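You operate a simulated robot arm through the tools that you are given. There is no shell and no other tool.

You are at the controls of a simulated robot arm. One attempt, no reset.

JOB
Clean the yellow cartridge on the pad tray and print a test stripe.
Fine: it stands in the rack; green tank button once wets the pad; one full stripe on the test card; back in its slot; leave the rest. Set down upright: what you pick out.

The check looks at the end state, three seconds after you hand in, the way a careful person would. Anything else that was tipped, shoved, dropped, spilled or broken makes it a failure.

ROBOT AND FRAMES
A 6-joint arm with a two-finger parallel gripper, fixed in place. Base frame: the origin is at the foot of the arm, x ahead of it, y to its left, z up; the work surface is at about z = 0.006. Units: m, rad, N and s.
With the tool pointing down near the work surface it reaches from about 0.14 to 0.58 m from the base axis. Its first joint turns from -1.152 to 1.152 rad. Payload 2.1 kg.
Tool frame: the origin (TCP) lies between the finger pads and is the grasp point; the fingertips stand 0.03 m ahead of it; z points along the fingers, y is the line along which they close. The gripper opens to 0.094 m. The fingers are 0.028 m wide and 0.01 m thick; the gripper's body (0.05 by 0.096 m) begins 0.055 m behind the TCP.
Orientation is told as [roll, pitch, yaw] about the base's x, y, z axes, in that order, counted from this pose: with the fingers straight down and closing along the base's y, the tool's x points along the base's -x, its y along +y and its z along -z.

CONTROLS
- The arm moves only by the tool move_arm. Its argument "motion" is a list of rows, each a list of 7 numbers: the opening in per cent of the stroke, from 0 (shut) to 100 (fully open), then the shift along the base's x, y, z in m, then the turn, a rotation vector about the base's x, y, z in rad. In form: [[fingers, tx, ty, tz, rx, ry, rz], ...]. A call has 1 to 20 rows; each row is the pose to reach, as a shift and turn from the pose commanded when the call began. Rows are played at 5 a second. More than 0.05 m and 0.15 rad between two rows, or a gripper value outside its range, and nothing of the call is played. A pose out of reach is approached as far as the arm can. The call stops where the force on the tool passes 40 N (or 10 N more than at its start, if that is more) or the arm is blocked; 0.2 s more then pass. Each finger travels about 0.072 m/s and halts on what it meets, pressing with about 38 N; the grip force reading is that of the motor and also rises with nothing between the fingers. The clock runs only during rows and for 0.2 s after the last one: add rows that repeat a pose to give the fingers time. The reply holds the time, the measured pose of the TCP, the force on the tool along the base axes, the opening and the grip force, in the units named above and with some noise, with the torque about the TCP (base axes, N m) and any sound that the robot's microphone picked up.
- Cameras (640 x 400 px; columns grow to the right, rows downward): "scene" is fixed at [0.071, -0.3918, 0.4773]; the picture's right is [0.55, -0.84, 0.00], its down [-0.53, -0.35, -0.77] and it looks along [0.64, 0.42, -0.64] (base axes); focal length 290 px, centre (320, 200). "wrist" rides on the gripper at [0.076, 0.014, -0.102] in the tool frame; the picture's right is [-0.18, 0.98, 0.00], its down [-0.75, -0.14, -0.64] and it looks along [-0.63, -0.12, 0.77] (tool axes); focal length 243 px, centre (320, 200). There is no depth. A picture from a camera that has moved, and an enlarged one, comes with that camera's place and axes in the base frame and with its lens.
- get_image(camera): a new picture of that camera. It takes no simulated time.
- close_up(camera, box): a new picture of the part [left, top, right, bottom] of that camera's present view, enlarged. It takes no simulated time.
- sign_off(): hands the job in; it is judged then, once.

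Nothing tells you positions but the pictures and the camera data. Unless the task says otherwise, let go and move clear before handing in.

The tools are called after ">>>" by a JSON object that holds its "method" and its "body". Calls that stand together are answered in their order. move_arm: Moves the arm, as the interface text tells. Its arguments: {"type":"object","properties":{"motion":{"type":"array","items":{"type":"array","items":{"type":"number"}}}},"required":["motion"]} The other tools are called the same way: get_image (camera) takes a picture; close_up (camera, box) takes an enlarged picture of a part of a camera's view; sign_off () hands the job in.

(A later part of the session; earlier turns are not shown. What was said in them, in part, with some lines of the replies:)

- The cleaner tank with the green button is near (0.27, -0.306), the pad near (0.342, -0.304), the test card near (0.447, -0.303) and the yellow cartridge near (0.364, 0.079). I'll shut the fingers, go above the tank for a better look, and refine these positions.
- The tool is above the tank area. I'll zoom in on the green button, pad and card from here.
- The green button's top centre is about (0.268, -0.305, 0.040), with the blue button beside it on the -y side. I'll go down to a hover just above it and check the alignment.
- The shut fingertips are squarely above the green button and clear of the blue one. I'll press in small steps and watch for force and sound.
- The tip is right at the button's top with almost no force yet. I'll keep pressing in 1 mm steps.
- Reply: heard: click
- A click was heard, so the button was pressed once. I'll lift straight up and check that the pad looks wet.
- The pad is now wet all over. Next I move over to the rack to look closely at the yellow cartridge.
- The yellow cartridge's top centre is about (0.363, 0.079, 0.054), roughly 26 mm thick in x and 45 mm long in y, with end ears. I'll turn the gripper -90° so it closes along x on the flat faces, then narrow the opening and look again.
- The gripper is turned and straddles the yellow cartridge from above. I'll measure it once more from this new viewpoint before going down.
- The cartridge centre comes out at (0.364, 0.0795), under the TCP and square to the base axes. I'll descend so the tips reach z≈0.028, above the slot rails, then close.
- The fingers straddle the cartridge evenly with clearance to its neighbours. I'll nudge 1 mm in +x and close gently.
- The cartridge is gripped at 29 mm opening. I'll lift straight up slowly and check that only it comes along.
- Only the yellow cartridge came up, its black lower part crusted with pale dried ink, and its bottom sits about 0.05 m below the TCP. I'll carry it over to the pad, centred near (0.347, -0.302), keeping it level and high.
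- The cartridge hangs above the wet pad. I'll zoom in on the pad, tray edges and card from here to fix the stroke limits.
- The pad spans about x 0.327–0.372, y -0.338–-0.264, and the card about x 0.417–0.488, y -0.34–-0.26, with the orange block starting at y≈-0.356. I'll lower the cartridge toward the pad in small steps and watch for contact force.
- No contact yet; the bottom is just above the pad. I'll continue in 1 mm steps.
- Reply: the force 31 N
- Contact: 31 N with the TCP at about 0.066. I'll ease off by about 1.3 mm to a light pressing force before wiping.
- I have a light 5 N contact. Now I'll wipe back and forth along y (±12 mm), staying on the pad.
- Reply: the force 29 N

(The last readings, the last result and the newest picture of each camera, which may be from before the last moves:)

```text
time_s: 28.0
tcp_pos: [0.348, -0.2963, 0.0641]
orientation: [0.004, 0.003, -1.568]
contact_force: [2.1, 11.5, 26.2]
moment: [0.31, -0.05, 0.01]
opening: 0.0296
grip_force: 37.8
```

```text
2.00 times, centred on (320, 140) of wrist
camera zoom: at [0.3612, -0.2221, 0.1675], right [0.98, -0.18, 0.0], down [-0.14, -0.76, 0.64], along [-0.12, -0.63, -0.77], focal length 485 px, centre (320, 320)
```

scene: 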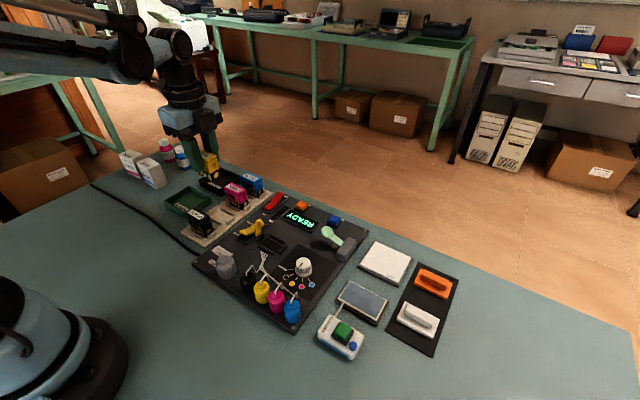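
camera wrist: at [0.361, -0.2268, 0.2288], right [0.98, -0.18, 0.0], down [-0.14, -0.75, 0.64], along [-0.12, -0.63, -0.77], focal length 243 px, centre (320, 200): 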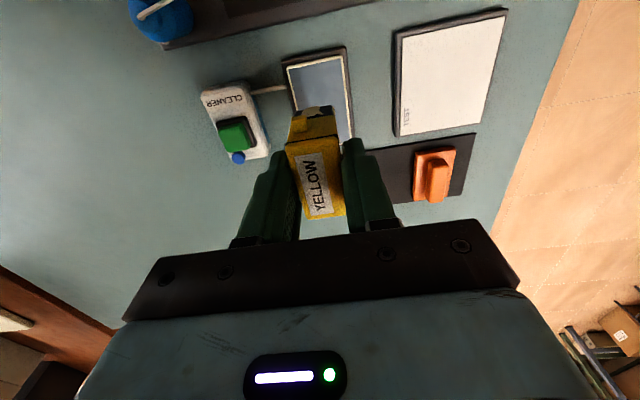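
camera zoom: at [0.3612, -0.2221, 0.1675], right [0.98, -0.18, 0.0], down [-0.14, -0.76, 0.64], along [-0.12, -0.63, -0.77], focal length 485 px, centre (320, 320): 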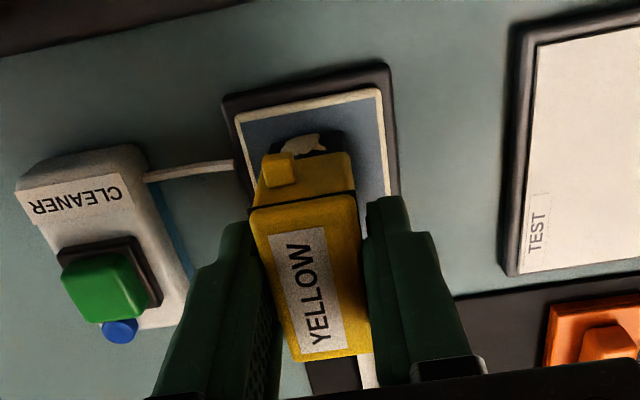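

The crust on the -y face is gone, but a blob remains on the +y end. I'll keep wiping with lighter pressure, adding some strokes along x.

>>> {"method": "move_arm", "body": {"motion": [[15, 0, -0.006, 0.0002, 0, 0, 0], [15, 0, -0.012, 0.0002, 0, 0, 0], [15, 0, -0.006, 0.0002, 0, 0, 0], [15, 0, 0, 0.0002, 0, 0, 0], [15, 0, 0.006, 0.0002, 0, 0, 0], [15, 0, 0.012, 0.0002, 0, 0, 0], [15, 0, 0.006, 0.0002, 0, 0, 0], [15, 0, 0, 0.0002, 0, 0, 0], [15, 0.004, 0, 0.0002, 0, 0, 0], [15, 0.007, 0, 0.0002, 0, 0, 0], [15, 0.003, 0, 0.0002, 0, 0, 0], [15, -0.002, 0, 0.0002, 0, 0, 0], [15, -0.006, 0, 0.0002, 0, 0, 0], [15, -0.001, 0, 0.0002, 0, 0, 0], [15, 0.004, 0, 0.0002, 0, 0, 0], [15, 0.007, 0, 0.0002, 0, 0, 0], [15, 0.003, 0, 0.0002, 0, 0, 0], [15, 0, 0, 0.0002, 0, 0, 0]]}}

>>> {"method": "close_up", "body": {"camera": "scene", "box": [330, 250, 420, 340]}}

>>> {"method": "close_up", "body": {"camera": "wrist", "box": [220, 40, 420, 240]}}

```text
time_s: 31.8
tcp_pos: [0.348, -0.2983, 0.0648]
orientation: [-0.001, 0.0, -1.57]
contact_force: [1.6, 0.1, 4.0]
moment: [0.02, -0.07, 0.01]
opening: 0.0293
grip_force: 38.6
```

```text
4.44 times, centred on (375, 295) of scene
camera zoom: at [0.071, -0.3918, 0.4773], right [0.55, -0.84, 0.0], down [-0.53, -0.35, -0.77], along [0.64, 0.42, -0.64], focal length 1288 px, centre (76, -222)
```

zoom: 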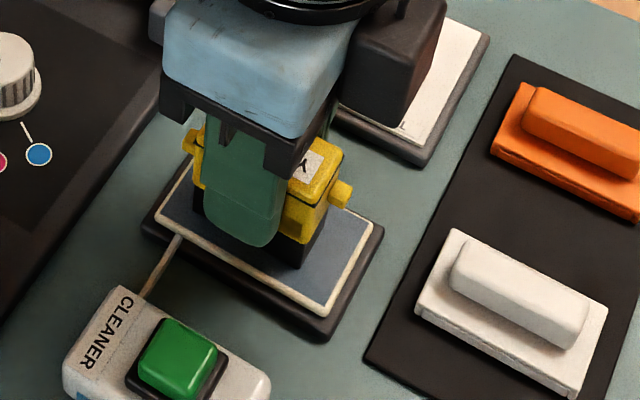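

```text
2.00 times, centred on (320, 140) of wrist
camera zoom: at [0.3618, -0.2238, 0.1673], right [0.98, -0.18, 0.0], down [-0.14, -0.75, 0.64], along [-0.12, -0.63, -0.77], focal length 485 px, centre (320, 320)
```

zoom: 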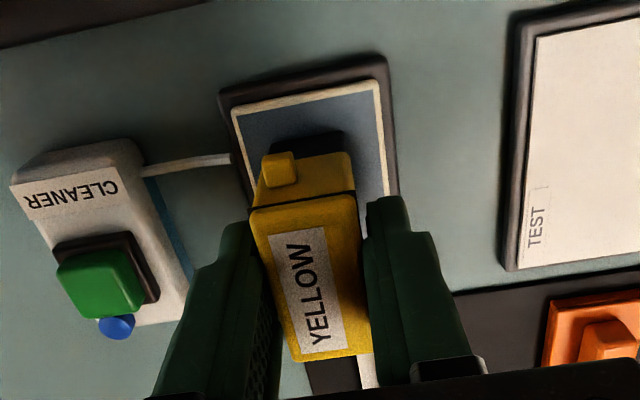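

All visible crust is gone. I'll do one more wiping pass for the sides I can't see, then lift to inspect.

>>> {"method": "move_arm", "body": {"motion": [[15, 0, -0.006, 0, 0, 0, 0], [15, 0, -0.012, 0, 0, 0, 0], [15, 0, -0.006, 0, 0, 0, 0], [15, 0, 0, 0, 0, 0, 0], [15, 0, 0.006, 0, 0, 0, 0], [15, 0, 0.012, 0, 0, 0, 0], [15, 0, 0.006, 0, 0, 0, 0], [15, 0, 0, 0, 0, 0, 0], [15, 0.005, 0, 0, 0, 0, 0], [15, 0, 0, 0, 0, 0, 0], [15, -0.005, 0, 0, 0, 0, 0], [15, 0, 0, 0, 0, 0, 0], [15, 0, 0, 0.005, 0, 0, 0], [15, 0, 0, 0.02, 0, 0, 0], [15, 0, 0, 0.045, 0, 0, 0], [15, 0, 0, 0.07, 0, 0, 0], [15, 0, 0, 0.07, 0, 0, 0]]}}

>>> {"method": "close_up", "body": {"camera": "scene", "box": [330, 200, 420, 320]}}

>>> {"method": "get_image", "body": {"camera": "wrist"}}

```text
time_s: 35.4
tcp_pos: [0.3467, -0.2977, 0.1354]
orientation: [0.0, 0.001, -1.571]
contact_force: [0.0, -0.3, -1.4]
moment: [0.0, 0.01, 0.0]
opening: 0.0293
grip_force: 38.6
```

```text
3.33 times, centred on (375, 260) of scene
camera zoom: at [0.071, -0.3918, 0.4773], right [0.55, -0.84, 0.0], down [-0.53, -0.35, -0.77], along [0.64, 0.42, -0.64], focal length 966 px, centre (137, 0)
```

zoom: 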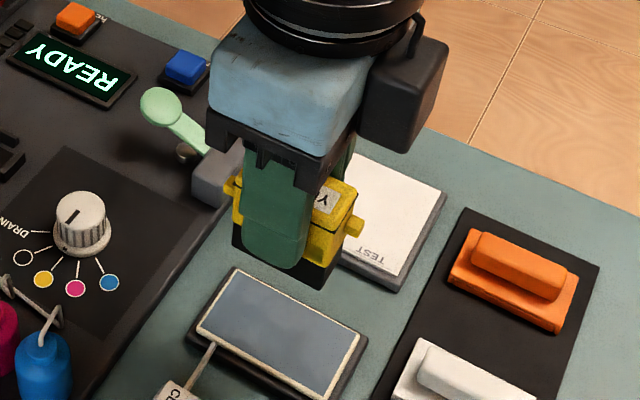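

```text
taken
camera wrist: at [0.3605, -0.224, 0.2384], right [0.98, -0.18, 0.0], down [-0.14, -0.75, 0.64], along [-0.12, -0.63, -0.77], focal length 243 px, centre (320, 200)
```

wrist: 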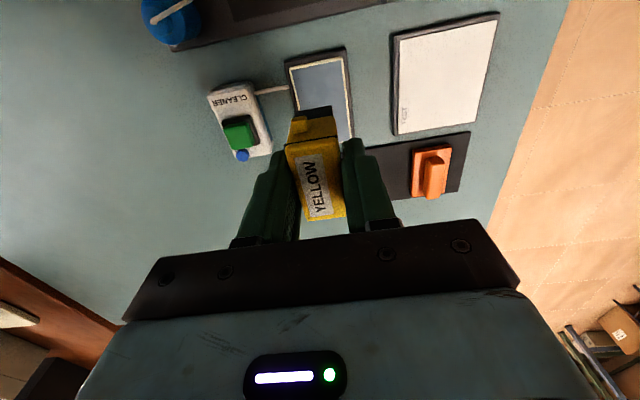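

The cartridge is clean on every visible face. Next I carry it over the test card and measure the card from close by.

>>> {"method": "move_arm", "body": {"motion": [[15, 0.035, 0.001, 0, 0, 0, 0], [15, 0.07, 0.002, 0, 0, 0, 0], [15, 0.1, 0.004, -0.005, 0, 0, 0], [15, 0.105, 0.004, -0.01, 0, 0, 0], [15, 0.105, 0.004, -0.01, 0, 0, 0]]}}

>>> {"method": "get_image", "body": {"camera": "wrist"}}

>>> {"method": "close_up", "body": {"camera": "wrist", "box": [220, 20, 430, 150]}}

>>> {"method": "close_up", "body": {"camera": "scene", "box": [330, 180, 450, 300]}}

```text
time_s: 36.6
tcp_pos: [0.452, -0.2948, 0.1251]
orientation: [0.0, 0.0, -1.569]
contact_force: [-0.5, 0.3, -0.8]
moment: [-0.01, 0.01, 0.04]
opening: 0.0294
grip_force: 38.0
```

```text
taken
camera wrist: at [0.4657, -0.2202, 0.2278], right [0.98, -0.18, 0.0], down [-0.14, -0.75, 0.64], along [-0.12, -0.63, -0.77], focal length 243 px, centre (320, 200)
```

wrist: 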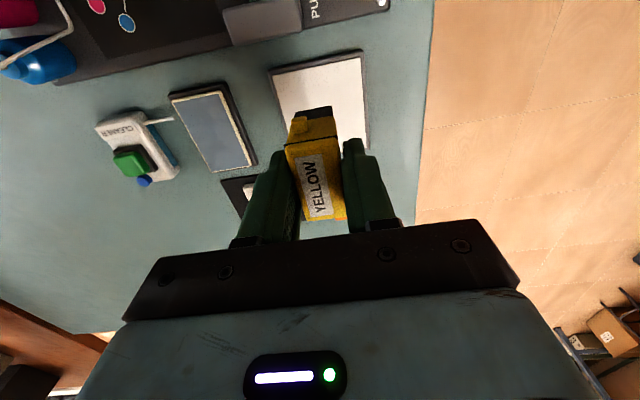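

```text
3.05 times, centred on (325, 85) of wrist
camera zoom: at [0.4657, -0.2202, 0.2278], right [0.98, -0.18, 0.0], down [-0.14, -0.75, 0.64], along [-0.12, -0.63, -0.77], focal length 739 px, centre (305, 550)
```

zoom: 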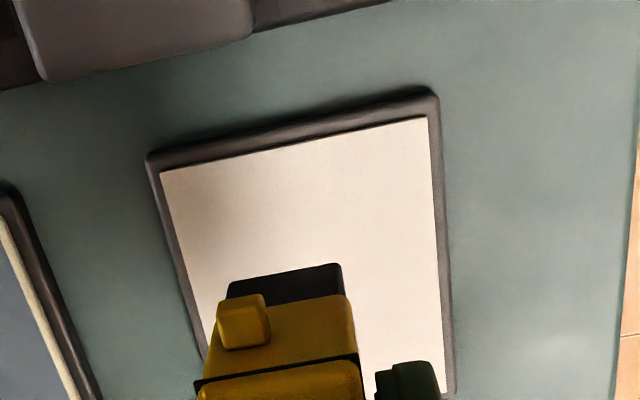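

```text
3.33 times, centred on (390, 240) of scene
camera zoom: at [0.071, -0.3918, 0.4773], right [0.55, -0.84, 0.0], down [-0.53, -0.35, -0.77], along [0.64, 0.42, -0.64], focal length 966 px, centre (87, 67)
```

zoom: 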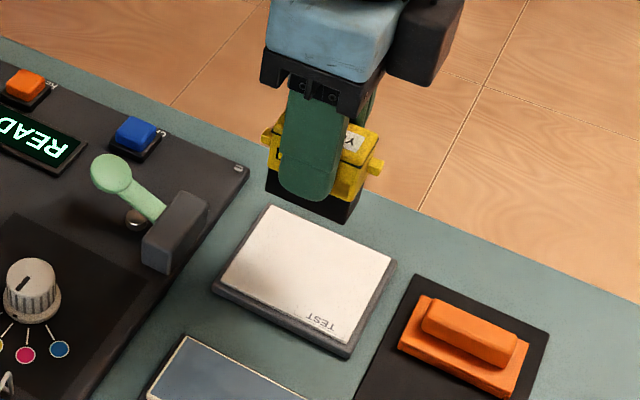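

The card spans about x 0.417–0.489 and y -0.341–-0.260. I'll go to the far end (x≈0.4845, y≈-0.296) just above the card and find contact gently, before making one pull toward the base.

>>> {"method": "move_arm", "body": {"motion": [[15, 0.016, 0, -0.01, 0, 0, 0], [15, 0.033, 0, -0.025, 0, 0, 0], [15, 0.033, 0, -0.04, 0, 0, 0], [15, 0.033, 0, -0.05, 0, 0, 0], [15, 0.033, 0, -0.05, 0, 0, 0]]}}

>>> {"method": "close_up", "body": {"camera": "scene", "box": [340, 190, 450, 300]}}

>>> {"method": "close_up", "body": {"camera": "wrist", "box": [200, 30, 420, 200]}}

```text
time_s: 37.8
tcp_pos: [0.4869, -0.2948, 0.0744]
orientation: [0.0, 0.0, -1.569]
contact_force: [-0.2, -0.2, -1.0]
moment: [0.02, -0.01, -0.03]
opening: 0.029
grip_force: 37.7
```

```text
3.64 times, centred on (395, 245) of scene
camera zoom: at [0.071, -0.3918, 0.4773], right [0.55, -0.84, 0.0], down [-0.53, -0.35, -0.77], along [0.64, 0.42, -0.64], focal length 1054 px, centre (47, 36)
```

zoom: 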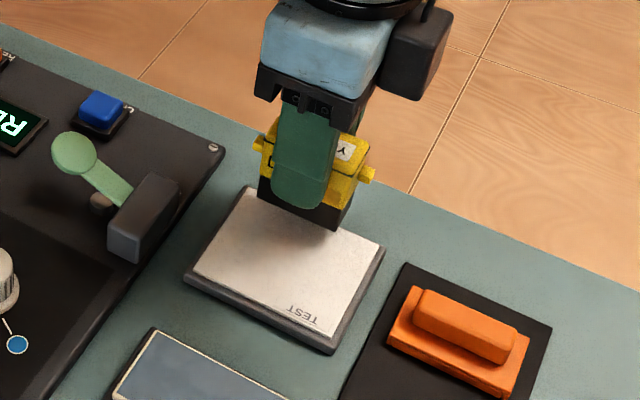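

```text
2.35 times, centred on (310, 115) of wrist
camera zoom: at [0.4989, -0.2202, 0.1773], right [0.98, -0.18, 0.0], down [-0.14, -0.75, 0.64], along [-0.12, -0.63, -0.77], focal length 571 px, centre (344, 400)
```

zoom: 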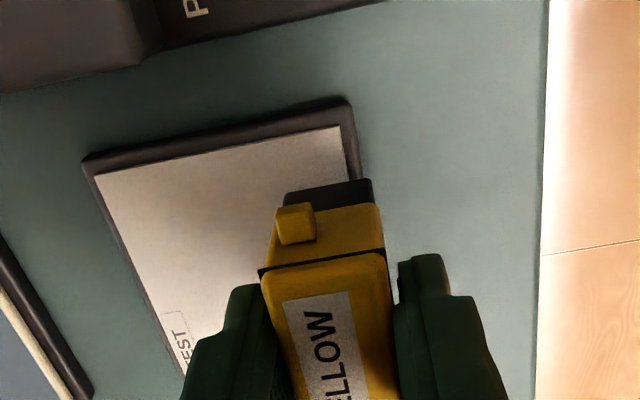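

The cartridge is centred a few millimetres inside the far card edge, still above it. I'll lower it in small steps to find contact.

>>> {"method": "move_arm", "body": {"motion": [[15, 0, 0, -0.002, 0, 0, 0], [15, 0, 0, -0.004, 0, 0, 0], [15, 0, 0, -0.006, 0, 0, 0], [15, 0, 0, -0.0075, 0, 0, 0], [15, 0, 0, -0.0075, 0, 0, 0]]}}

```text
time_s: 39.0
tcp_pos: [0.4849, -0.294, 0.0671]
orientation: [0.0, 0.001, -1.571]
contact_force: [0.8, -0.3, -0.1]
moment: [-0.01, 0.0, -0.01]
opening: 0.0294
grip_force: 37.9
```

>>> {"method": "move_arm", "body": {"motion": [[15, 0, 0, -0.0005, 0, 0, 0], [15, 0, 0, -0.001, 0, 0, 0], [15, 0, 0, -0.0015, 0, 0, 0], [15, 0, 0, -0.0015, 0, 0, 0]]}}

>>> {"method": "close_up", "body": {"camera": "scene", "box": [360, 210, 430, 280]}}

```text
time_s: 40.0
tcp_pos: [0.4871, -0.2941, 0.0664]
orientation: [0.0, 0.0, -1.57]
contact_force: [-0.8, -0.3, -0.3]
moment: [0.02, 0.0, -0.03]
opening: 0.0295
grip_force: 38.0
```

```text
5.71 times, centred on (395, 245) of scene
camera zoom: at [0.071, -0.3918, 0.4773], right [0.55, -0.84, 0.0], down [-0.53, -0.35, -0.77], along [0.64, 0.42, -0.64], focal length 1657 px, centre (-109, -57)
```

zoom: 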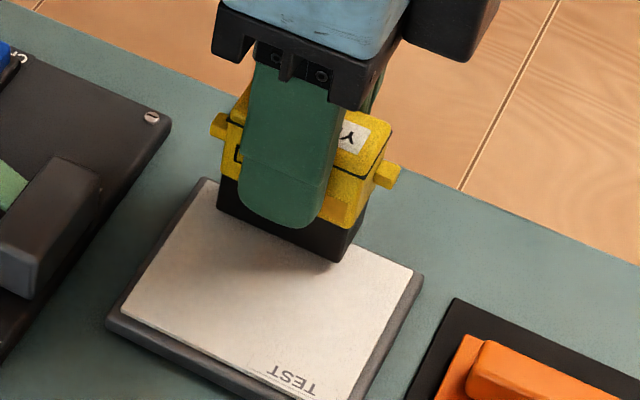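

>>> {"method": "move_arm", "body": {"motion": [[15, 0, 0, -0.0005, 0, 0, 0], [15, 0, 0, -0.001, 0, 0, 0], [15, 0, 0, -0.0015, 0, 0, 0], [15, 0, 0, -0.0015, 0, 0, 0]]}}

```text
time_s: 41.0
tcp_pos: [0.4868, -0.2933, 0.0646]
orientation: [0.001, -0.001, -1.57]
contact_force: [-0.6, 0.6, -0.3]
moment: [0.0, -0.04, 0.04]
opening: 0.0295
grip_force: 38.1
```

>>> {"method": "move_arm", "body": {"motion": [[15, 0, 0, -0.0004, 0, 0, 0], [15, 0, 0, -0.0008, 0, 0, 0], [15, 0, 0, -0.0008, 0, 0, 0]]}}

```text
time_s: 41.8
tcp_pos: [0.4853, -0.2936, 0.064]
orientation: [0.0, -0.002, -1.571]
contact_force: [-0.2, -0.5, -0.6]
moment: [0.01, 0.0, 0.0]
opening: 0.0293
grip_force: 37.8
```

>>> {"method": "move_arm", "body": {"motion": [[15, 0, 0, -0.0004, 0, 0, 0], [15, 0, 0, -0.0008, 0, 0, 0], [15, 0, 0, -0.0008, 0, 0, 0]]}}

>>> {"method": "close_up", "body": {"camera": "scene", "box": [360, 210, 430, 280]}}

```text
time_s: 42.6
tcp_pos: [0.4851, -0.2941, 0.0629]
orientation: [0.0, 0.001, -1.571]
contact_force: [0.1, -0.2, -0.8]
moment: [0.02, -0.02, 0.0]
opening: 0.0295
grip_force: 38.0
```

```text
5.71 times, centred on (395, 245) of scene
camera zoom: at [0.071, -0.3918, 0.4773], right [0.55, -0.84, 0.0], down [-0.53, -0.35, -0.77], along [0.64, 0.42, -0.64], focal length 1657 px, centre (-109, -57)
```

zoom: 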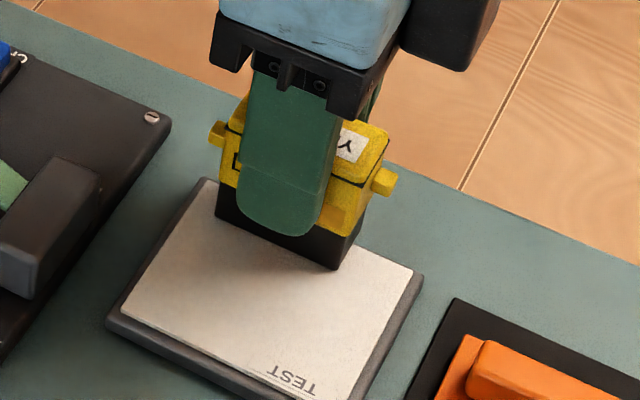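

>>> {"method": "move_arm", "body": {"motion": [[15, 0, 0, -0.0004, 0, 0, 0], [15, 0, 0, -0.0008, 0, 0, 0], [15, 0, 0, -0.0012, 0, 0, 0], [15, 0, 0, -0.0012, 0, 0, 0]]}}

```text
time_s: 43.6
tcp_pos: [0.4871, -0.2936, 0.0618]
orientation: [0.001, -0.001, -1.569]
contact_force: [-0.4, 1.1, 17.8]
moment: [0.02, 0.02, 0.04]
opening: 0.0294
grip_force: 38.1
```

The cartridge now presses on the card with about 18 N. I'll make one straight, continuous pull along -x over 64 mm.

>>> {"method": "move_arm", "body": {"motion": [[15, -0.004, 0, 0, 0, 0, 0], [15, -0.008, 0, 0, 0, 0, 0], [15, -0.012, 0, 0, 0, 0, 0], [15, -0.016, 0, 0, 0, 0, 0], [15, -0.02, 0, 0, 0, 0, 0]]}}

>>> {"method": "close_up", "body": {"camera": "scene", "box": [360, 210, 430, 280]}}

>>> {"method": "close_up", "body": {"camera": "wrist", "box": [200, 30, 420, 200]}}

```text
time_s: 44.8
tcp_pos: [0.4657, -0.2953, 0.0614]
orientation: [0.001, 0.002, -1.57]
contact_force: [7.5, 0.4, 18.0]
moment: [-0.02, -0.09, 0.01]
opening: 0.0295
grip_force: 38.2
```

```text
5.71 times, centred on (395, 245) of scene
camera zoom: at [0.0709, -0.3917, 0.4773], right [0.55, -0.84, 0.0], down [-0.53, -0.35, -0.77], along [0.64, 0.42, -0.64], focal length 1657 px, centre (-109, -57)
```

zoom: 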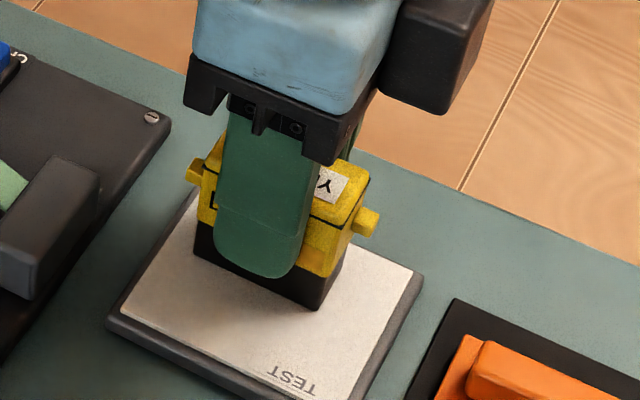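

```text
2.35 times, centred on (310, 115) of wrist
camera zoom: at [0.4788, -0.2203, 0.1645], right [0.98, -0.18, 0.0], down [-0.14, -0.75, 0.64], along [-0.12, -0.63, -0.77], focal length 571 px, centre (344, 400)
```

zoom: 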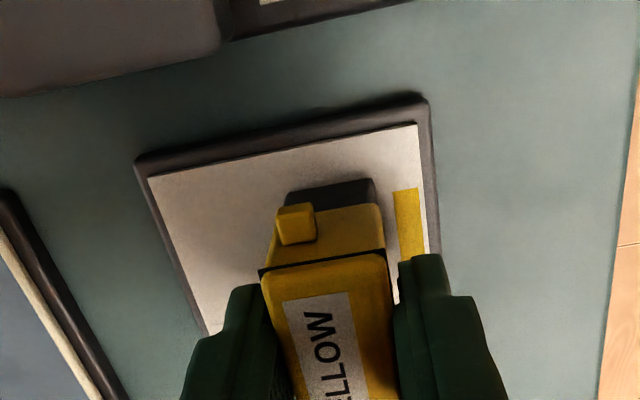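

A yellow stripe is appearing behind the cartridge, so the stroke works in this direction. I'll carry on without lifting to the near end of the card.

>>> {"method": "move_arm", "body": {"motion": [[15, -0.004, 0, 0, 0, 0, 0], [15, -0.008, 0, 0, 0, 0, 0], [15, -0.012, 0, 0, 0, 0, 0], [15, -0.016, 0, 0, 0, 0, 0], [15, -0.02, 0, 0, 0, 0, 0], [15, -0.024, 0, 0, 0, 0, 0], [15, -0.028, 0, 0, 0, 0, 0], [15, -0.032, 0, 0, 0, 0, 0], [15, -0.036, 0, 0, 0, 0, 0], [15, -0.04, 0, 0, 0, 0, 0], [15, -0.044, 0, 0, 0, 0, 0], [15, -0.044, 0, 0, 0, 0, 0]]}}

>>> {"method": "close_up", "body": {"camera": "wrist", "box": [240, 30, 460, 200]}}

>>> {"method": "close_up", "body": {"camera": "scene", "box": [350, 210, 430, 290]}}

```text
time_s: 47.4
tcp_pos: [0.422, -0.294, 0.0619]
orientation: [0.0, 0.001, -1.571]
contact_force: [2.7, 1.5, 12.2]
moment: [0.04, -0.18, -0.01]
opening: 0.0295
grip_force: 37.9
```

```text
2.35 times, centred on (350, 115) of wrist
camera zoom: at [0.4355, -0.2197, 0.1643], right [0.98, -0.18, 0.0], down [-0.14, -0.75, 0.64], along [-0.12, -0.63, -0.77], focal length 571 px, centre (249, 400)
```

zoom: 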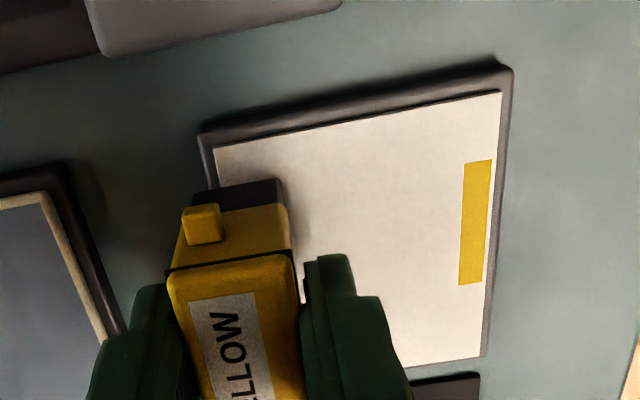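

```text
5.00 times, centred on (390, 250) of scene
camera zoom: at [0.0709, -0.3917, 0.4773], right [0.55, -0.84, 0.0], down [-0.53, -0.35, -0.77], along [0.64, 0.42, -0.64], focal length 1450 px, centre (-30, -50)
```

zoom: 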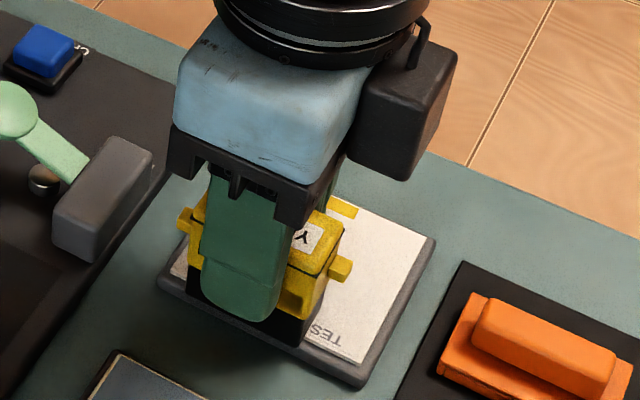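

There is one clean yellow band, about 36 × 9 mm, at the far end where the head first touched. Dragging did not lengthen it, so it looks like the head's nozzle-line print. I'll lift straight up and inspect the whole card.

>>> {"method": "move_arm", "body": {"motion": [[15, 0, 0, 0.005, 0, 0, 0], [15, 0, 0, 0.02, 0, 0, 0], [15, 0, 0, 0.05, 0, 0, 0], [15, -0.02, 0, 0.08, 0, 0, 0], [15, -0.06, 0, 0.09, 0, 0, 0], [15, -0.06, 0, 0.09, 0, 0, 0]]}}

>>> {"method": "close_up", "body": {"camera": "wrist", "box": [320, 0, 540, 200]}}

>>> {"method": "close_up", "body": {"camera": "scene", "box": [350, 230, 420, 300]}}

>>> {"method": "get_image", "body": {"camera": "scene"}}

```text
time_s: 48.8
tcp_pos: [0.362, -0.2953, 0.1506]
orientation: [0.002, 0.0, -1.572]
contact_force: [-0.4, 0.9, 0.2]
moment: [-0.03, 0.0, 0.02]
opening: 0.0297
grip_force: 38.0
```

```text
2.00 times, centred on (430, 100) of wrist
camera zoom: at [0.3754, -0.2205, 0.2535], right [0.98, -0.18, 0.0], down [-0.14, -0.75, 0.64], along [-0.12, -0.63, -0.77], focal length 485 px, centre (100, 400)
```

zoom: 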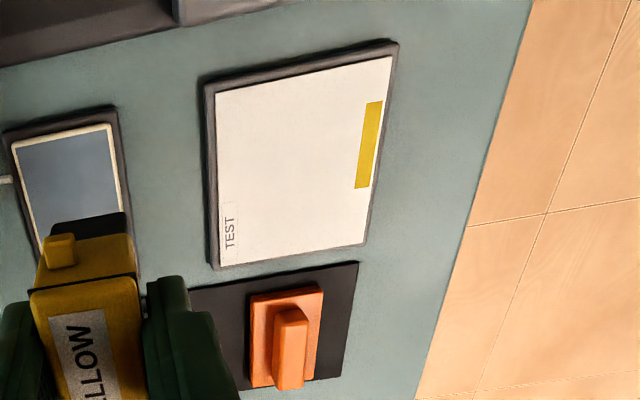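

```text
5.71 times, centred on (385, 265) of scene
camera zoom: at [0.071, -0.3918, 0.4773], right [0.55, -0.84, 0.0], down [-0.53, -0.35, -0.77], along [0.64, 0.42, -0.64], focal length 1657 px, centre (-51, -171)
```

zoom: 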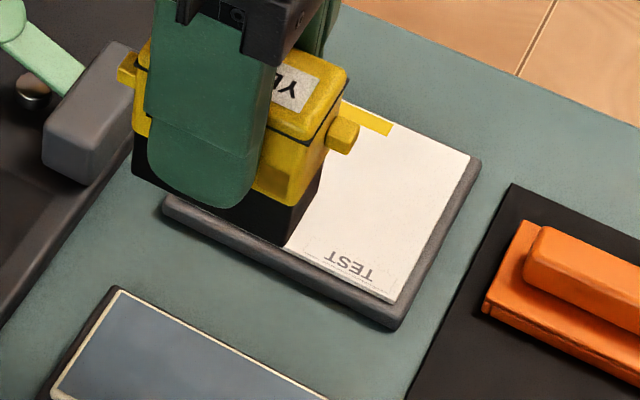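

```text
taken
```

scene: 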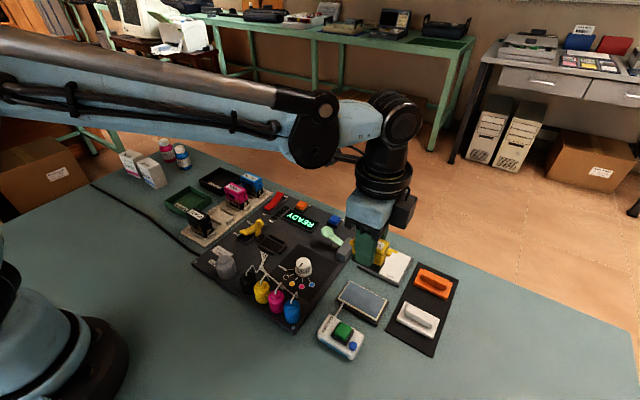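

The card shows a single stripe. I'll zoom in to check it is solid and unbroken, then carry the cartridge back toward the rack.

>>> {"method": "close_up", "body": {"camera": "wrist", "box": [415, 20, 525, 120]}}

>>> {"method": "move_arm", "body": {"motion": [[15, 0, 0.01, 0.03, 0, 0, 0], [15, 0, 0.055, 0.035, 0, 0, 0], [15, 0, 0.1, 0.035, 0, 0, 0], [15, 0, 0.145, 0.035, 0, 0, 0], [15, 0, 0.19, 0.035, 0, 0, 0]]}}

>>> {"method": "close_up", "body": {"camera": "scene", "box": [340, 225, 430, 315]}}

>>> {"method": "close_up", "body": {"camera": "scene", "box": [250, 130, 350, 240]}}

```text
4.00 times, centred on (470, 70) of wrist
camera zoom: at [0.3754, -0.2205, 0.2535], right [0.98, -0.18, 0.0], down [-0.14, -0.75, 0.64], along [-0.12, -0.63, -0.77], focal length 970 px, centre (-280, 720)
```

zoom: 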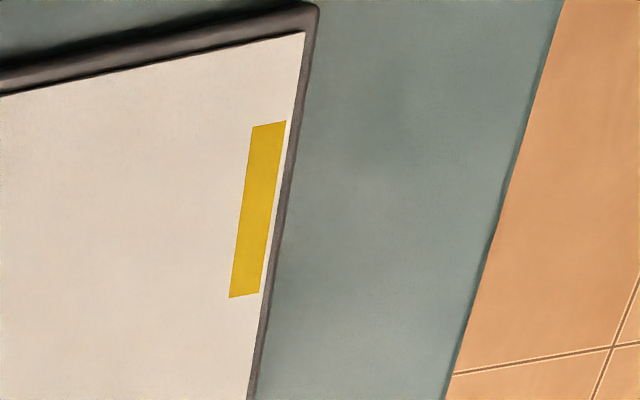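

```text
time_s: 50.0
tcp_pos: [0.3614, -0.1041, 0.187]
orientation: [0.0, 0.0, -1.572]
contact_force: [-0.7, -0.6, -0.7]
moment: [-0.03, 0.0, 0.0]
opening: 0.029
grip_force: 37.9
```

```text
4.44 times, centred on (385, 270) of scene
camera zoom: at [0.0709, -0.3918, 0.4773], right [0.55, -0.84, 0.0], down [-0.53, -0.35, -0.77], along [0.64, 0.42, -0.64], focal length 1288 px, centre (31, -111)
```

zoom: 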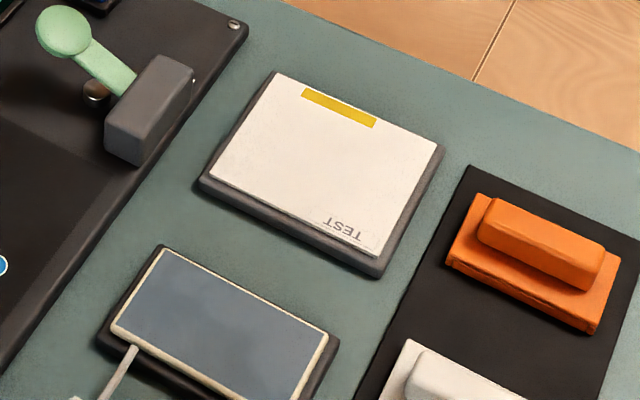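

```text
3.64 times, centred on (300, 185) of scene
camera zoom: at [0.0709, -0.3918, 0.4773], right [0.55, -0.84, 0.0], down [-0.53, -0.35, -0.77], along [0.64, 0.42, -0.64], focal length 1054 px, centre (393, 254)
```

zoom: 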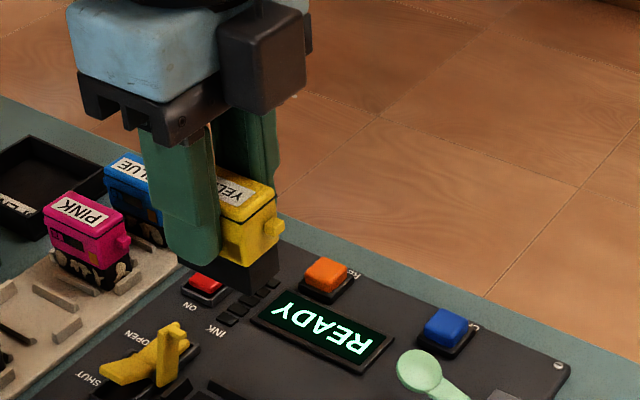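

The stripe is solid and complete. I'll move over the slot and compare the cartridge's seat in the fingers with how it looked right after pick-up.

>>> {"method": "move_arm", "body": {"motion": [[15, 0.001, 0.045, 0, 0, 0, 0], [15, 0.002, 0.09, 0, 0, 0, 0], [15, 0.003, 0.135, 0, 0, 0, 0], [15, 0.004, 0.175, -0.005, 0, 0, 0], [15, 0.004, 0.185, -0.009, 0, 0, 0], [15, 0.004, 0.185, -0.009, 0, 0, 0]]}}

>>> {"method": "close_up", "body": {"camera": "wrist", "box": [250, 40, 400, 240]}}

>>> {"method": "close_up", "body": {"camera": "scene", "box": [190, 140, 250, 185]}}

```text
time_s: 51.4
tcp_pos: [0.365, 0.0834, 0.1772]
orientation: [-0.002, 0.0, -1.57]
contact_force: [-0.3, -0.4, -0.6]
moment: [-0.01, -0.01, 0.0]
opening: 0.0295
grip_force: 37.4
```

```text
2.00 times, centred on (325, 140) of wrist
camera zoom: at [0.3784, 0.1575, 0.2806], right [0.98, -0.18, 0.0], down [-0.14, -0.75, 0.64], along [-0.12, -0.63, -0.77], focal length 485 px, centre (310, 320)
```

zoom: 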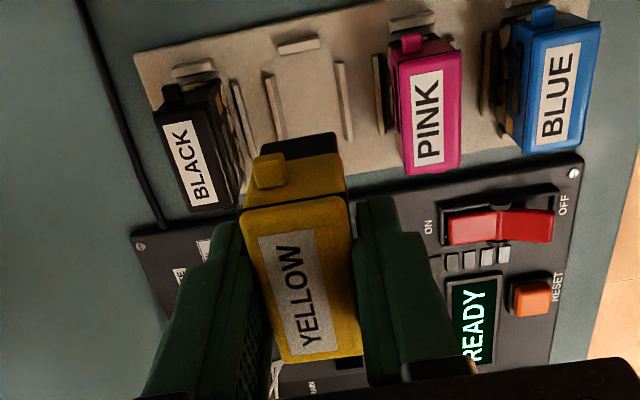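

```text
8.89 times, centred on (220, 162) of scene
camera zoom: at [0.071, -0.3918, 0.4773], right [0.55, -0.84, 0.0], down [-0.53, -0.35, -0.77], along [0.64, 0.42, -0.64], focal length 2577 px, centre (1209, 533)
```

zoom: 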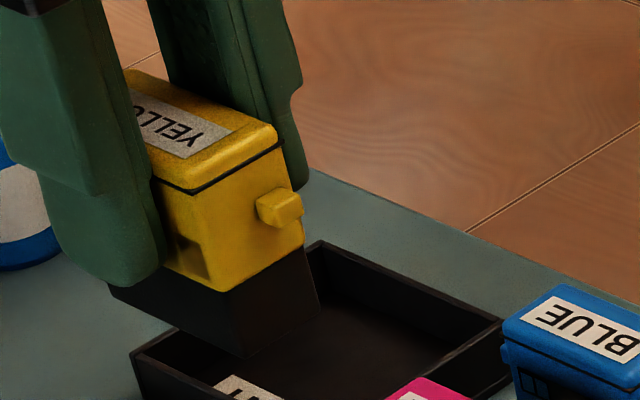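

The cartridge sits in the fingers as before, but the camera data shows the arm about 1.2 mm low in x and 2 mm high in y versus pick-up. I'll correct that while descending to just above the rails, then check again.

>>> {"method": "move_arm", "body": {"motion": [[15, 0.0012, -0.002, -0.03, 0, 0, 0], [15, 0.0012, -0.002, -0.06, 0, 0, 0], [15, 0.0012, -0.002, -0.08, 0, 0, 0], [15, 0.0012, -0.002, -0.095, 0, 0, 0], [15, 0.0012, -0.002, -0.095, 0, 0, 0]]}}

>>> {"method": "close_up", "body": {"camera": "wrist", "box": [240, 60, 400, 220]}}

>>> {"method": "close_up", "body": {"camera": "scene", "box": [195, 160, 265, 235]}}

```text
time_s: 52.6
tcp_pos: [0.3661, 0.0793, 0.0817]
orientation: [-0.002, -0.002, -1.57]
contact_force: [0.3, 0.8, -0.4]
moment: [0.0, 0.03, 0.0]
opening: 0.0291
grip_force: 38.1
```

```text
2.50 times, centred on (320, 140) of wrist
camera zoom: at [0.3798, 0.1542, 0.1851], right [0.98, -0.18, 0.0], down [-0.14, -0.75, 0.64], along [-0.12, -0.63, -0.77], focal length 606 px, centre (320, 350)
```

zoom: 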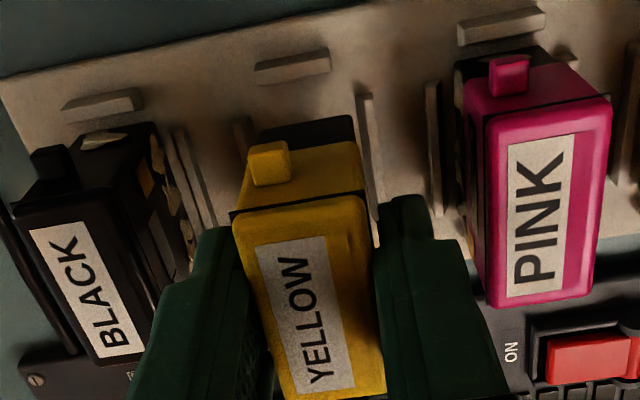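

```text
5.33 times, centred on (230, 198) of scene
camera zoom: at [0.071, -0.3918, 0.4773], right [0.55, -0.84, 0.0], down [-0.53, -0.35, -0.77], along [0.64, 0.42, -0.64], focal length 1546 px, centre (800, 213)
```

zoom: 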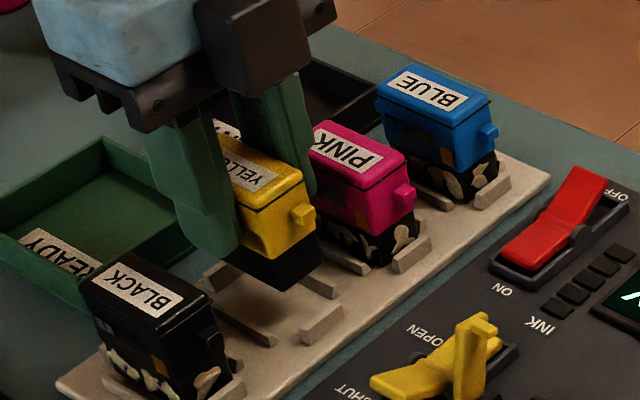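

It is well aligned with the slot, with 1 mm of x correction left. I'll lower it between the rails and finish in small steps.

>>> {"method": "move_arm", "body": {"motion": [[15, -0.0007, 0, -0.006, 0, 0, 0], [15, -0.0007, 0, -0.011, 0, 0, 0], [15, -0.0007, 0, -0.016, 0, 0, 0], [15, -0.0007, 0, -0.02, 0, 0, 0], [15, -0.0007, 0, -0.0215, 0, 0, 0], [15, -0.0007, 0, -0.0215, 0, 0, 0]]}}

>>> {"method": "close_up", "body": {"camera": "wrist", "box": [240, 80, 400, 220]}}

>>> {"method": "close_up", "body": {"camera": "scene", "box": [195, 160, 265, 235]}}

```text
time_s: 54.0
tcp_pos: [0.3655, 0.0795, 0.0607]
orientation: [0.001, 0.0, -1.571]
contact_force: [-0.1, 0.1, -0.4]
moment: [0.03, 0.03, 0.01]
opening: 0.0292
grip_force: 37.6
```

```text
2.86 times, centred on (320, 150) of wrist
camera zoom: at [0.3796, 0.1539, 0.1634], right [0.98, -0.18, 0.0], down [-0.14, -0.75, 0.64], along [-0.12, -0.63, -0.77], focal length 693 px, centre (320, 343)
```

zoom: 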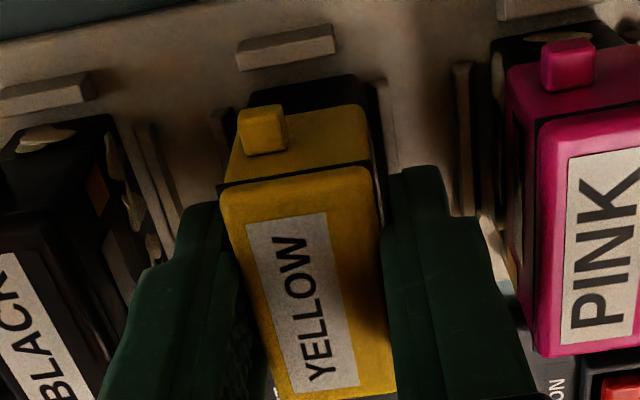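

```text
5.33 times, centred on (230, 198) of scene
camera zoom: at [0.071, -0.3918, 0.4773], right [0.55, -0.84, 0.0], down [-0.53, -0.35, -0.77], along [0.64, 0.42, -0.64], focal length 1546 px, centre (800, 213)
```

zoom: 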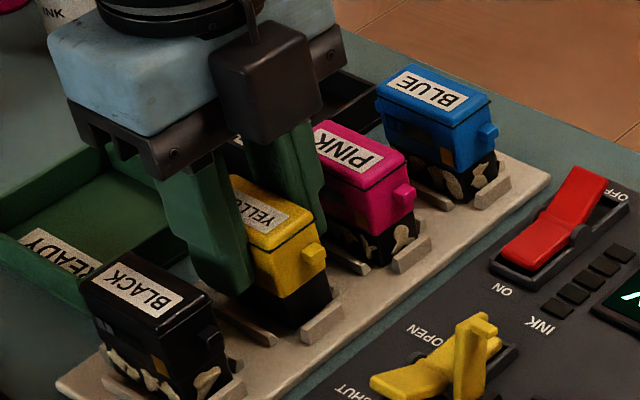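

The cartridge is between its rails, about 1.8 mm above its original height. I'll lower it the rest of the way until the seat is felt.

>>> {"method": "move_arm", "body": {"motion": [[15, -0.0007, 0, -0.0005, 0, 0, 0], [15, -0.0007, 0, -0.001, 0, 0, 0], [15, -0.0007, 0, -0.0014, 0, 0, 0], [15, -0.0007, 0, -0.0014, 0, 0, 0]]}}

```text
time_s: 55.0
tcp_pos: [0.3655, 0.0799, 0.0603]
orientation: [0.0, 0.0, -1.57]
contact_force: [-0.7, -0.2, -1.1]
moment: [0.02, -0.01, 0.01]
opening: 0.0292
grip_force: 37.5
```

>>> {"method": "move_arm", "body": {"motion": [[15, 0, 0, -0.0004, 0, 0, 0], [15, 0, 0, -0.0008, 0, 0, 0], [15, 0, 0, -0.0008, 0, 0, 0]]}}

>>> {"method": "close_up", "body": {"camera": "wrist", "box": [240, 80, 400, 220]}}

```text
time_s: 55.8
tcp_pos: [0.3671, 0.077, 0.0578]
orientation: [-0.001, -0.001, -1.572]
contact_force: [-1.4, -0.2, -0.4]
moment: [-0.02, -0.01, 0.0]
opening: 0.0293
grip_force: 38.0
```

```text
2.86 times, centred on (320, 150) of wrist
camera zoom: at [0.3797, 0.153, 0.1616], right [0.98, -0.18, 0.0], down [-0.14, -0.75, 0.64], along [-0.12, -0.63, -0.77], focal length 693 px, centre (320, 343)
```

zoom: 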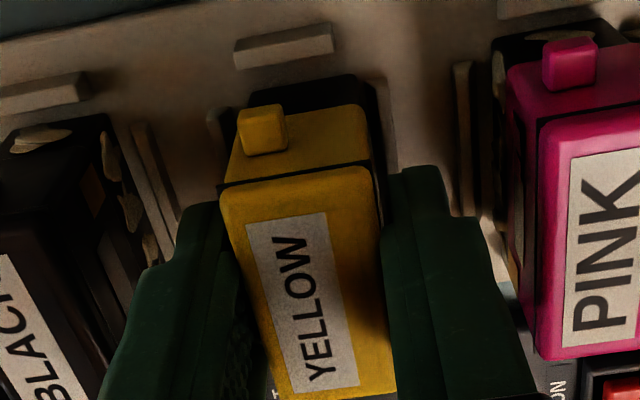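

>>> {"method": "move_arm", "body": {"motion": [[15, -0.001, 0.0005, 0, 0, 0, 0], [15, -0.001, 0.0005, -0.0004, 0, 0, 0], [15, -0.001, 0.0005, -0.0008, 0, 0, 0], [15, -0.001, 0.0005, -0.0008, 0, 0, 0]]}}

```text
time_s: 56.8
tcp_pos: [0.3656, 0.0792, 0.0572]
orientation: [0.0, -0.001, -1.571]
contact_force: [0.2, -0.1, -0.1]
moment: [0.04, 0.0, -0.01]
opening: 0.0295
grip_force: 38.0
```

>>> {"method": "move_arm", "body": {"motion": [[15, 0, 0, -0.0004, 0, 0, 0], [15, 0, 0, -0.0008, 0, 0, 0], [15, 0, 0, -0.0008, 0, 0, 0]]}}

>>> {"method": "close_up", "body": {"camera": "wrist", "box": [240, 80, 400, 220]}}

>>> {"method": "close_up", "body": {"camera": "scene", "box": [210, 190, 260, 235]}}

```text
time_s: 57.6
tcp_pos: [0.3653, 0.0796, 0.0578]
orientation: [0.0, 0.002, -1.571]
contact_force: [-0.1, 0.4, -0.3]
moment: [0.0, 0.01, 0.04]
opening: 0.0294
grip_force: 38.1
```

```text
2.86 times, centred on (320, 150) of wrist
camera zoom: at [0.3783, 0.1539, 0.1601], right [0.98, -0.18, 0.0], down [-0.14, -0.75, 0.64], along [-0.12, -0.63, -0.77], focal length 693 px, centre (320, 343)
```

zoom: 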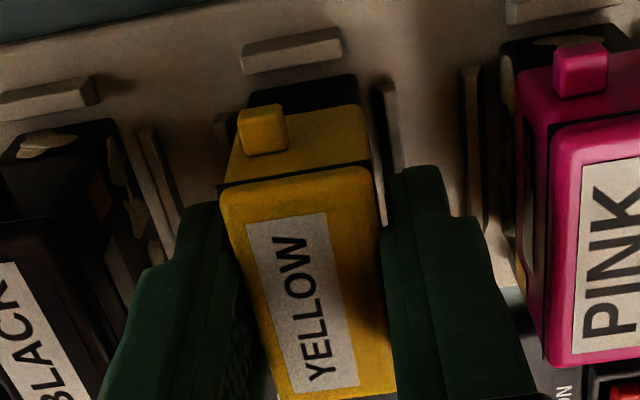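

```text
8.89 times, centred on (235, 212) of scene
camera zoom: at [0.071, -0.3918, 0.4773], right [0.55, -0.84, 0.0], down [-0.53, -0.35, -0.77], along [0.64, 0.42, -0.64], focal length 2577 px, centre (1076, 89)
```

zoom: 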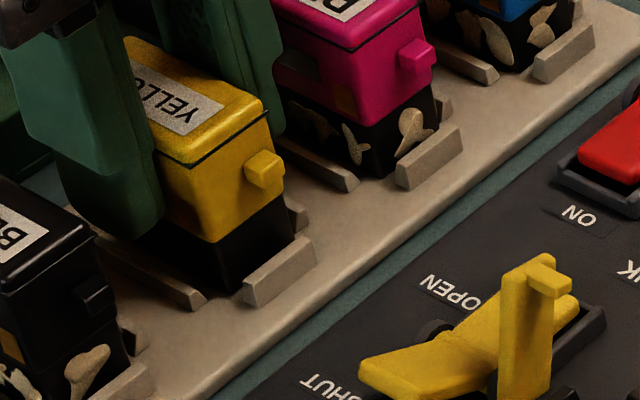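

>>> {"method": "move_arm", "body": {"motion": [[15, 0, 0, -0.0004, 0, 0, 0], [15, 0, 0, -0.0008, 0, 0, 0], [15, 0, 0, -0.0008, 0, 0, 0]]}}

```text
time_s: 58.4
tcp_pos: [0.3651, 0.0789, 0.0565]
orientation: [-0.001, -0.001, -1.57]
contact_force: [-0.1, -0.3, 24.4]
moment: [-0.04, 0.07, 0.01]
opening: 0.0296
grip_force: 38.4
```

The cartridge is seated, with 24 N felt on the slot floor. I'll ease off slightly, open the fingers just enough, and lift clear.

>>> {"method": "move_arm", "body": {"motion": [[15, 0, 0, 0.0006, 0, 0, 0], [28, 0, 0, 0.0006, 0, 0, 0], [34, 0, 0, 0.0006, 0, 0, 0], [40, 0, 0, 0.0006, 0, 0, 0], [48, 0, 0, 0.0006, 0, 0, 0], [48, 0, 0, 0.0006, 0, 0, 0], [48, 0, 0, 0.0006, 0, 0, 0]]}}

>>> {"method": "close_up", "body": {"camera": "wrist", "box": [240, 80, 400, 220]}}

>>> {"method": "close_up", "body": {"camera": "scene", "box": [195, 160, 265, 235]}}

```text
time_s: 60.0
tcp_pos: [0.3656, 0.0784, 0.0573]
orientation: [-0.001, 0.001, -1.57]
contact_force: [0.1, 0.5, -0.6]
moment: [-0.01, 0.01, 0.0]
opening: 0.0451
grip_force: 0.0
```

```text
2.86 times, centred on (320, 150) of wrist
camera zoom: at [0.3785, 0.1535, 0.1598], right [0.98, -0.18, 0.0], down [-0.14, -0.75, 0.64], along [-0.12, -0.63, -0.77], focal length 693 px, centre (320, 343)
```

zoom: 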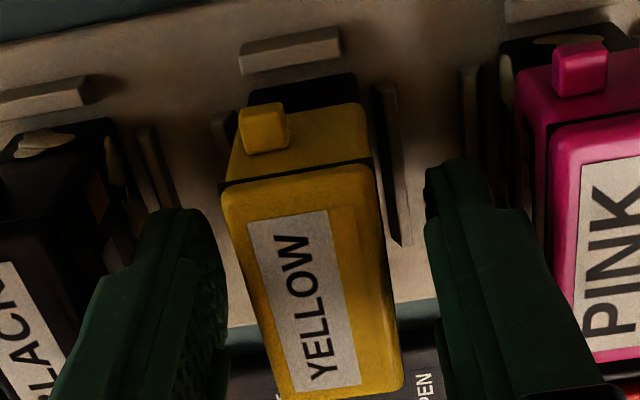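

```text
5.33 times, centred on (230, 198) of scene
camera zoom: at [0.071, -0.3918, 0.4773], right [0.55, -0.84, 0.0], down [-0.53, -0.35, -0.77], along [0.64, 0.42, -0.64], focal length 1546 px, centre (800, 213)
```

zoom: 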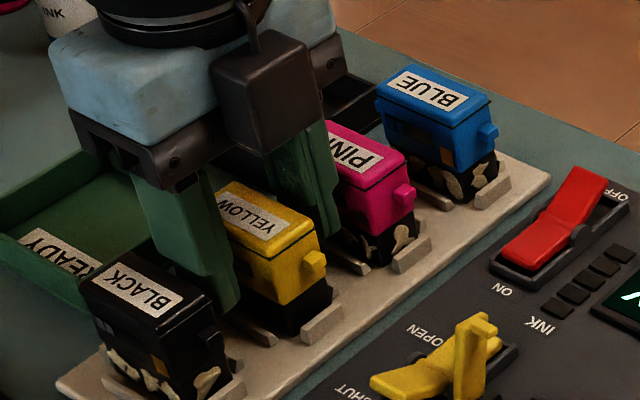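

The fingers are clear on both sides and the cartridge stands upright in its slot. I'll lift straight up and away, then inspect everything.

>>> {"method": "move_arm", "body": {"motion": [[48, 0, 0, 0.015, 0, 0, 0], [48, 0, 0, 0.04, 0, 0, 0], [48, 0, 0, 0.08, 0, 0, 0], [48, 0, 0, 0.12, 0, 0, 0], [48, -0.03, 0, 0.15, 0, 0, 0], [48, -0.07, 0, 0.16, 0, 0, 0], [48, -0.1, 0, 0.16, 0, 0, 0], [48, -0.1, 0, 0.16, 0, 0, 0]]}}

>>> {"method": "get_image", "body": {"camera": "scene"}}

>>> {"method": "get_image", "body": {"camera": "wrist"}}

>>> {"method": "close_up", "body": {"camera": "scene", "box": [180, 170, 276, 230]}}

>>> {"method": "close_up", "body": {"camera": "scene", "box": [300, 220, 480, 370]}}

>>> {"method": "close_up", "body": {"camera": "scene", "box": [190, 180, 350, 330]}}

```text
time_s: 61.8
tcp_pos: [0.2634, 0.0808, 0.2177]
orientation: [0.001, 0.001, -1.571]
contact_force: [0.3, 0.3, 0.5]
moment: [-0.04, 0.0, 0.01]
opening: 0.0451
grip_force: 0.1
```

```text
taken
```

scene: 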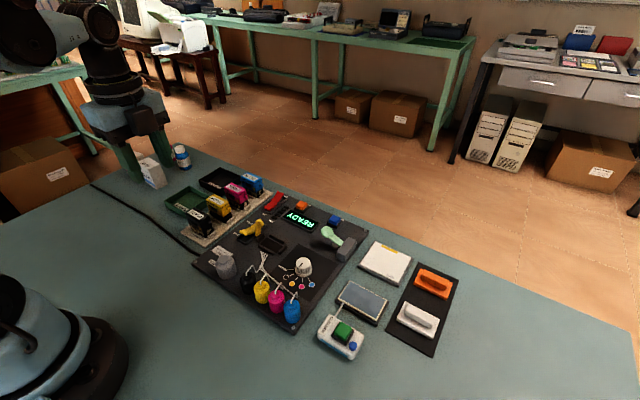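

```text
taken
camera wrist: at [0.2766, 0.1543, 0.3203], right [0.98, -0.18, 0.0], down [-0.14, -0.75, 0.64], along [-0.12, -0.63, -0.77], focal length 243 px, centre (320, 200)
```

wrist: 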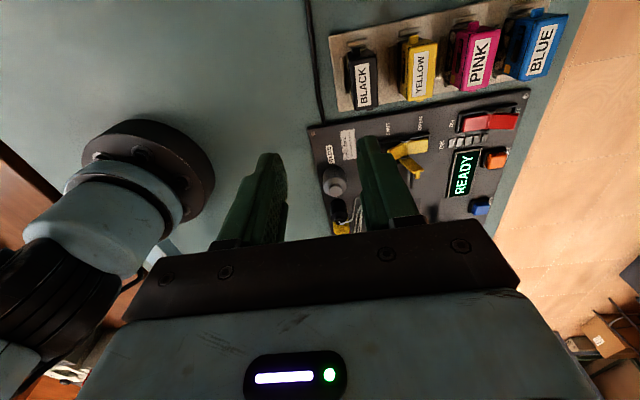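

```text
6.67 times, centred on (228, 200) of scene
camera zoom: at [0.071, -0.3918, 0.4773], right [0.55, -0.84, 0.0], down [-0.53, -0.35, -0.77], along [0.64, 0.42, -0.64], focal length 1933 px, centre (933, 200)
```

zoom: 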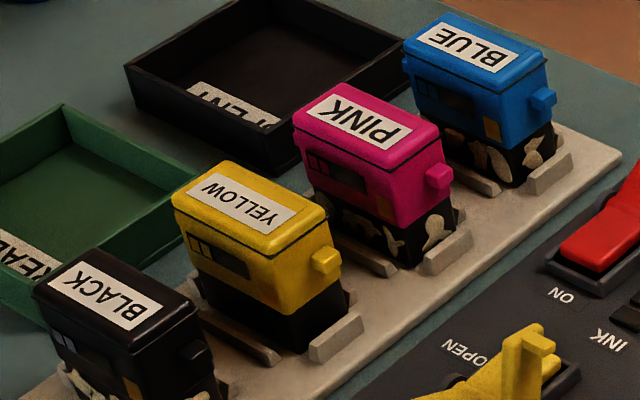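

```text
2.67 times, centred on (390, 295) of scene
camera zoom: at [0.071, -0.3918, 0.4773], right [0.55, -0.84, 0.0], down [-0.53, -0.35, -0.77], along [0.64, 0.42, -0.64], focal length 773 px, centre (133, -53)
```

zoom: 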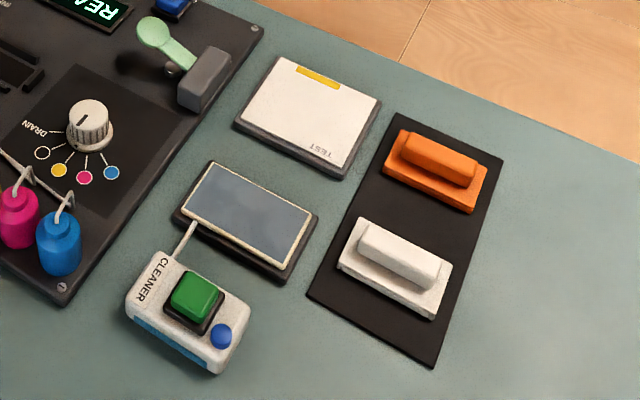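

```text
2.67 times, centred on (270, 255) of scene
camera zoom: at [0.071, -0.3918, 0.4773], right [0.55, -0.84, 0.0], down [-0.53, -0.35, -0.77], along [0.64, 0.42, -0.64], focal length 773 px, centre (453, 53)
```

zoom: 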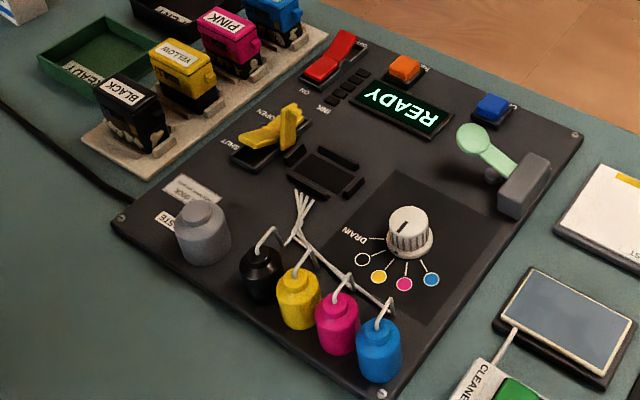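

The yellow cartridge is back in its slot, upright and clean; the card has one solid stripe, and nothing else has moved. I'll take one more look from the other side to confirm the +x face is clean too.

>>> {"method": "move_arm", "body": {"motion": [[48, 0.04, 0, 0.01, 0, 0, 0], [48, 0.08, 0, 0.01, 0, 0, 0], [48, 0.12, 0, 0.01, 0, 0, 0], [48, 0.16, 0.0, 0.01, 0, 0, 0], [48, 0.19, 0.0, 0.01, 0, 0, 0], [48, 0.19, 0.0, 0.01, 0, 0, 0]]}}

>>> {"method": "get_image", "body": {"camera": "wrist"}}

>>> {"method": "close_up", "body": {"camera": "wrist", "box": [180, 50, 300, 140]}}

```text
time_s: 63.2
tcp_pos: [0.4556, 0.0783, 0.2269]
orientation: [-0.001, 0.001, -1.572]
contact_force: [0.6, 1.1, 0.1]
moment: [-0.01, 0.0, -0.04]
opening: 0.0452
grip_force: 0.1
```

```text
taken
camera wrist: at [0.4682, 0.1528, 0.3305], right [0.98, -0.18, 0.0], down [-0.14, -0.75, 0.64], along [-0.12, -0.63, -0.77], focal length 243 px, centre (320, 200)
```

wrist: 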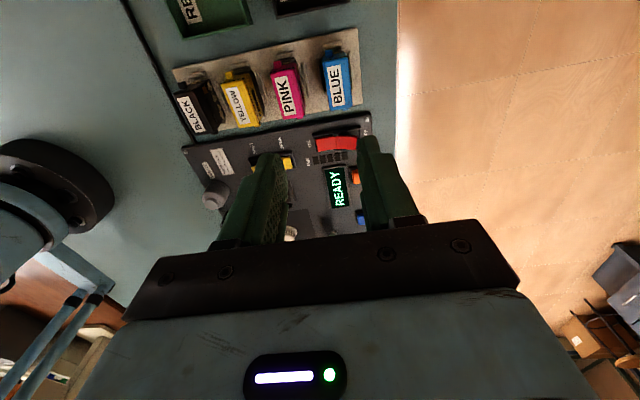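

```text
4.44 times, centred on (240, 95) of wrist
camera zoom: at [0.4682, 0.1528, 0.3305], right [0.98, -0.18, 0.0], down [-0.14, -0.75, 0.64], along [-0.12, -0.63, -0.77], focal length 1078 px, centre (676, 667)
```

zoom: 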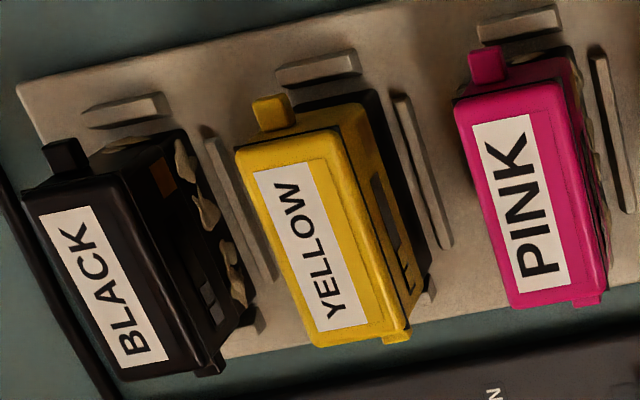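

The +x face is clean too. The yellow cartridge is upright in its slot, there is one solid stripe on the card, and the arm is clear, so I'm handing in.

>>> {"method": "sign_off", "body": {}}

```text
The job is handed in.
```

The yellow cartridge is cleaned, back upright in its rack slot, and there is one solid stripe on the test card. The job is handed in; I haven't been shown the result of the check.

- **Pad:** I pressed the green tank button once, heard one click, and the pad turned wet all over.
- **Cleaning:** I wiped the cartridge on the pad along both directions. Afterwards the crust was gone from all four sides; I never saw the underside.
- **Stripe:** It is a single unbroken band, about 36 × 9 mm, near the far edge of the card. I pulled the cartridge across about 64 mm of card, but ink appeared only where it first touched. I took that to be the full stripe and didn't press again, so as not to leave a second one.
- **Everything else:** The last pictures show the other cartridges, the refill machine and the rest of the bench where they were at the start. The gripper is open and the arm is clear.
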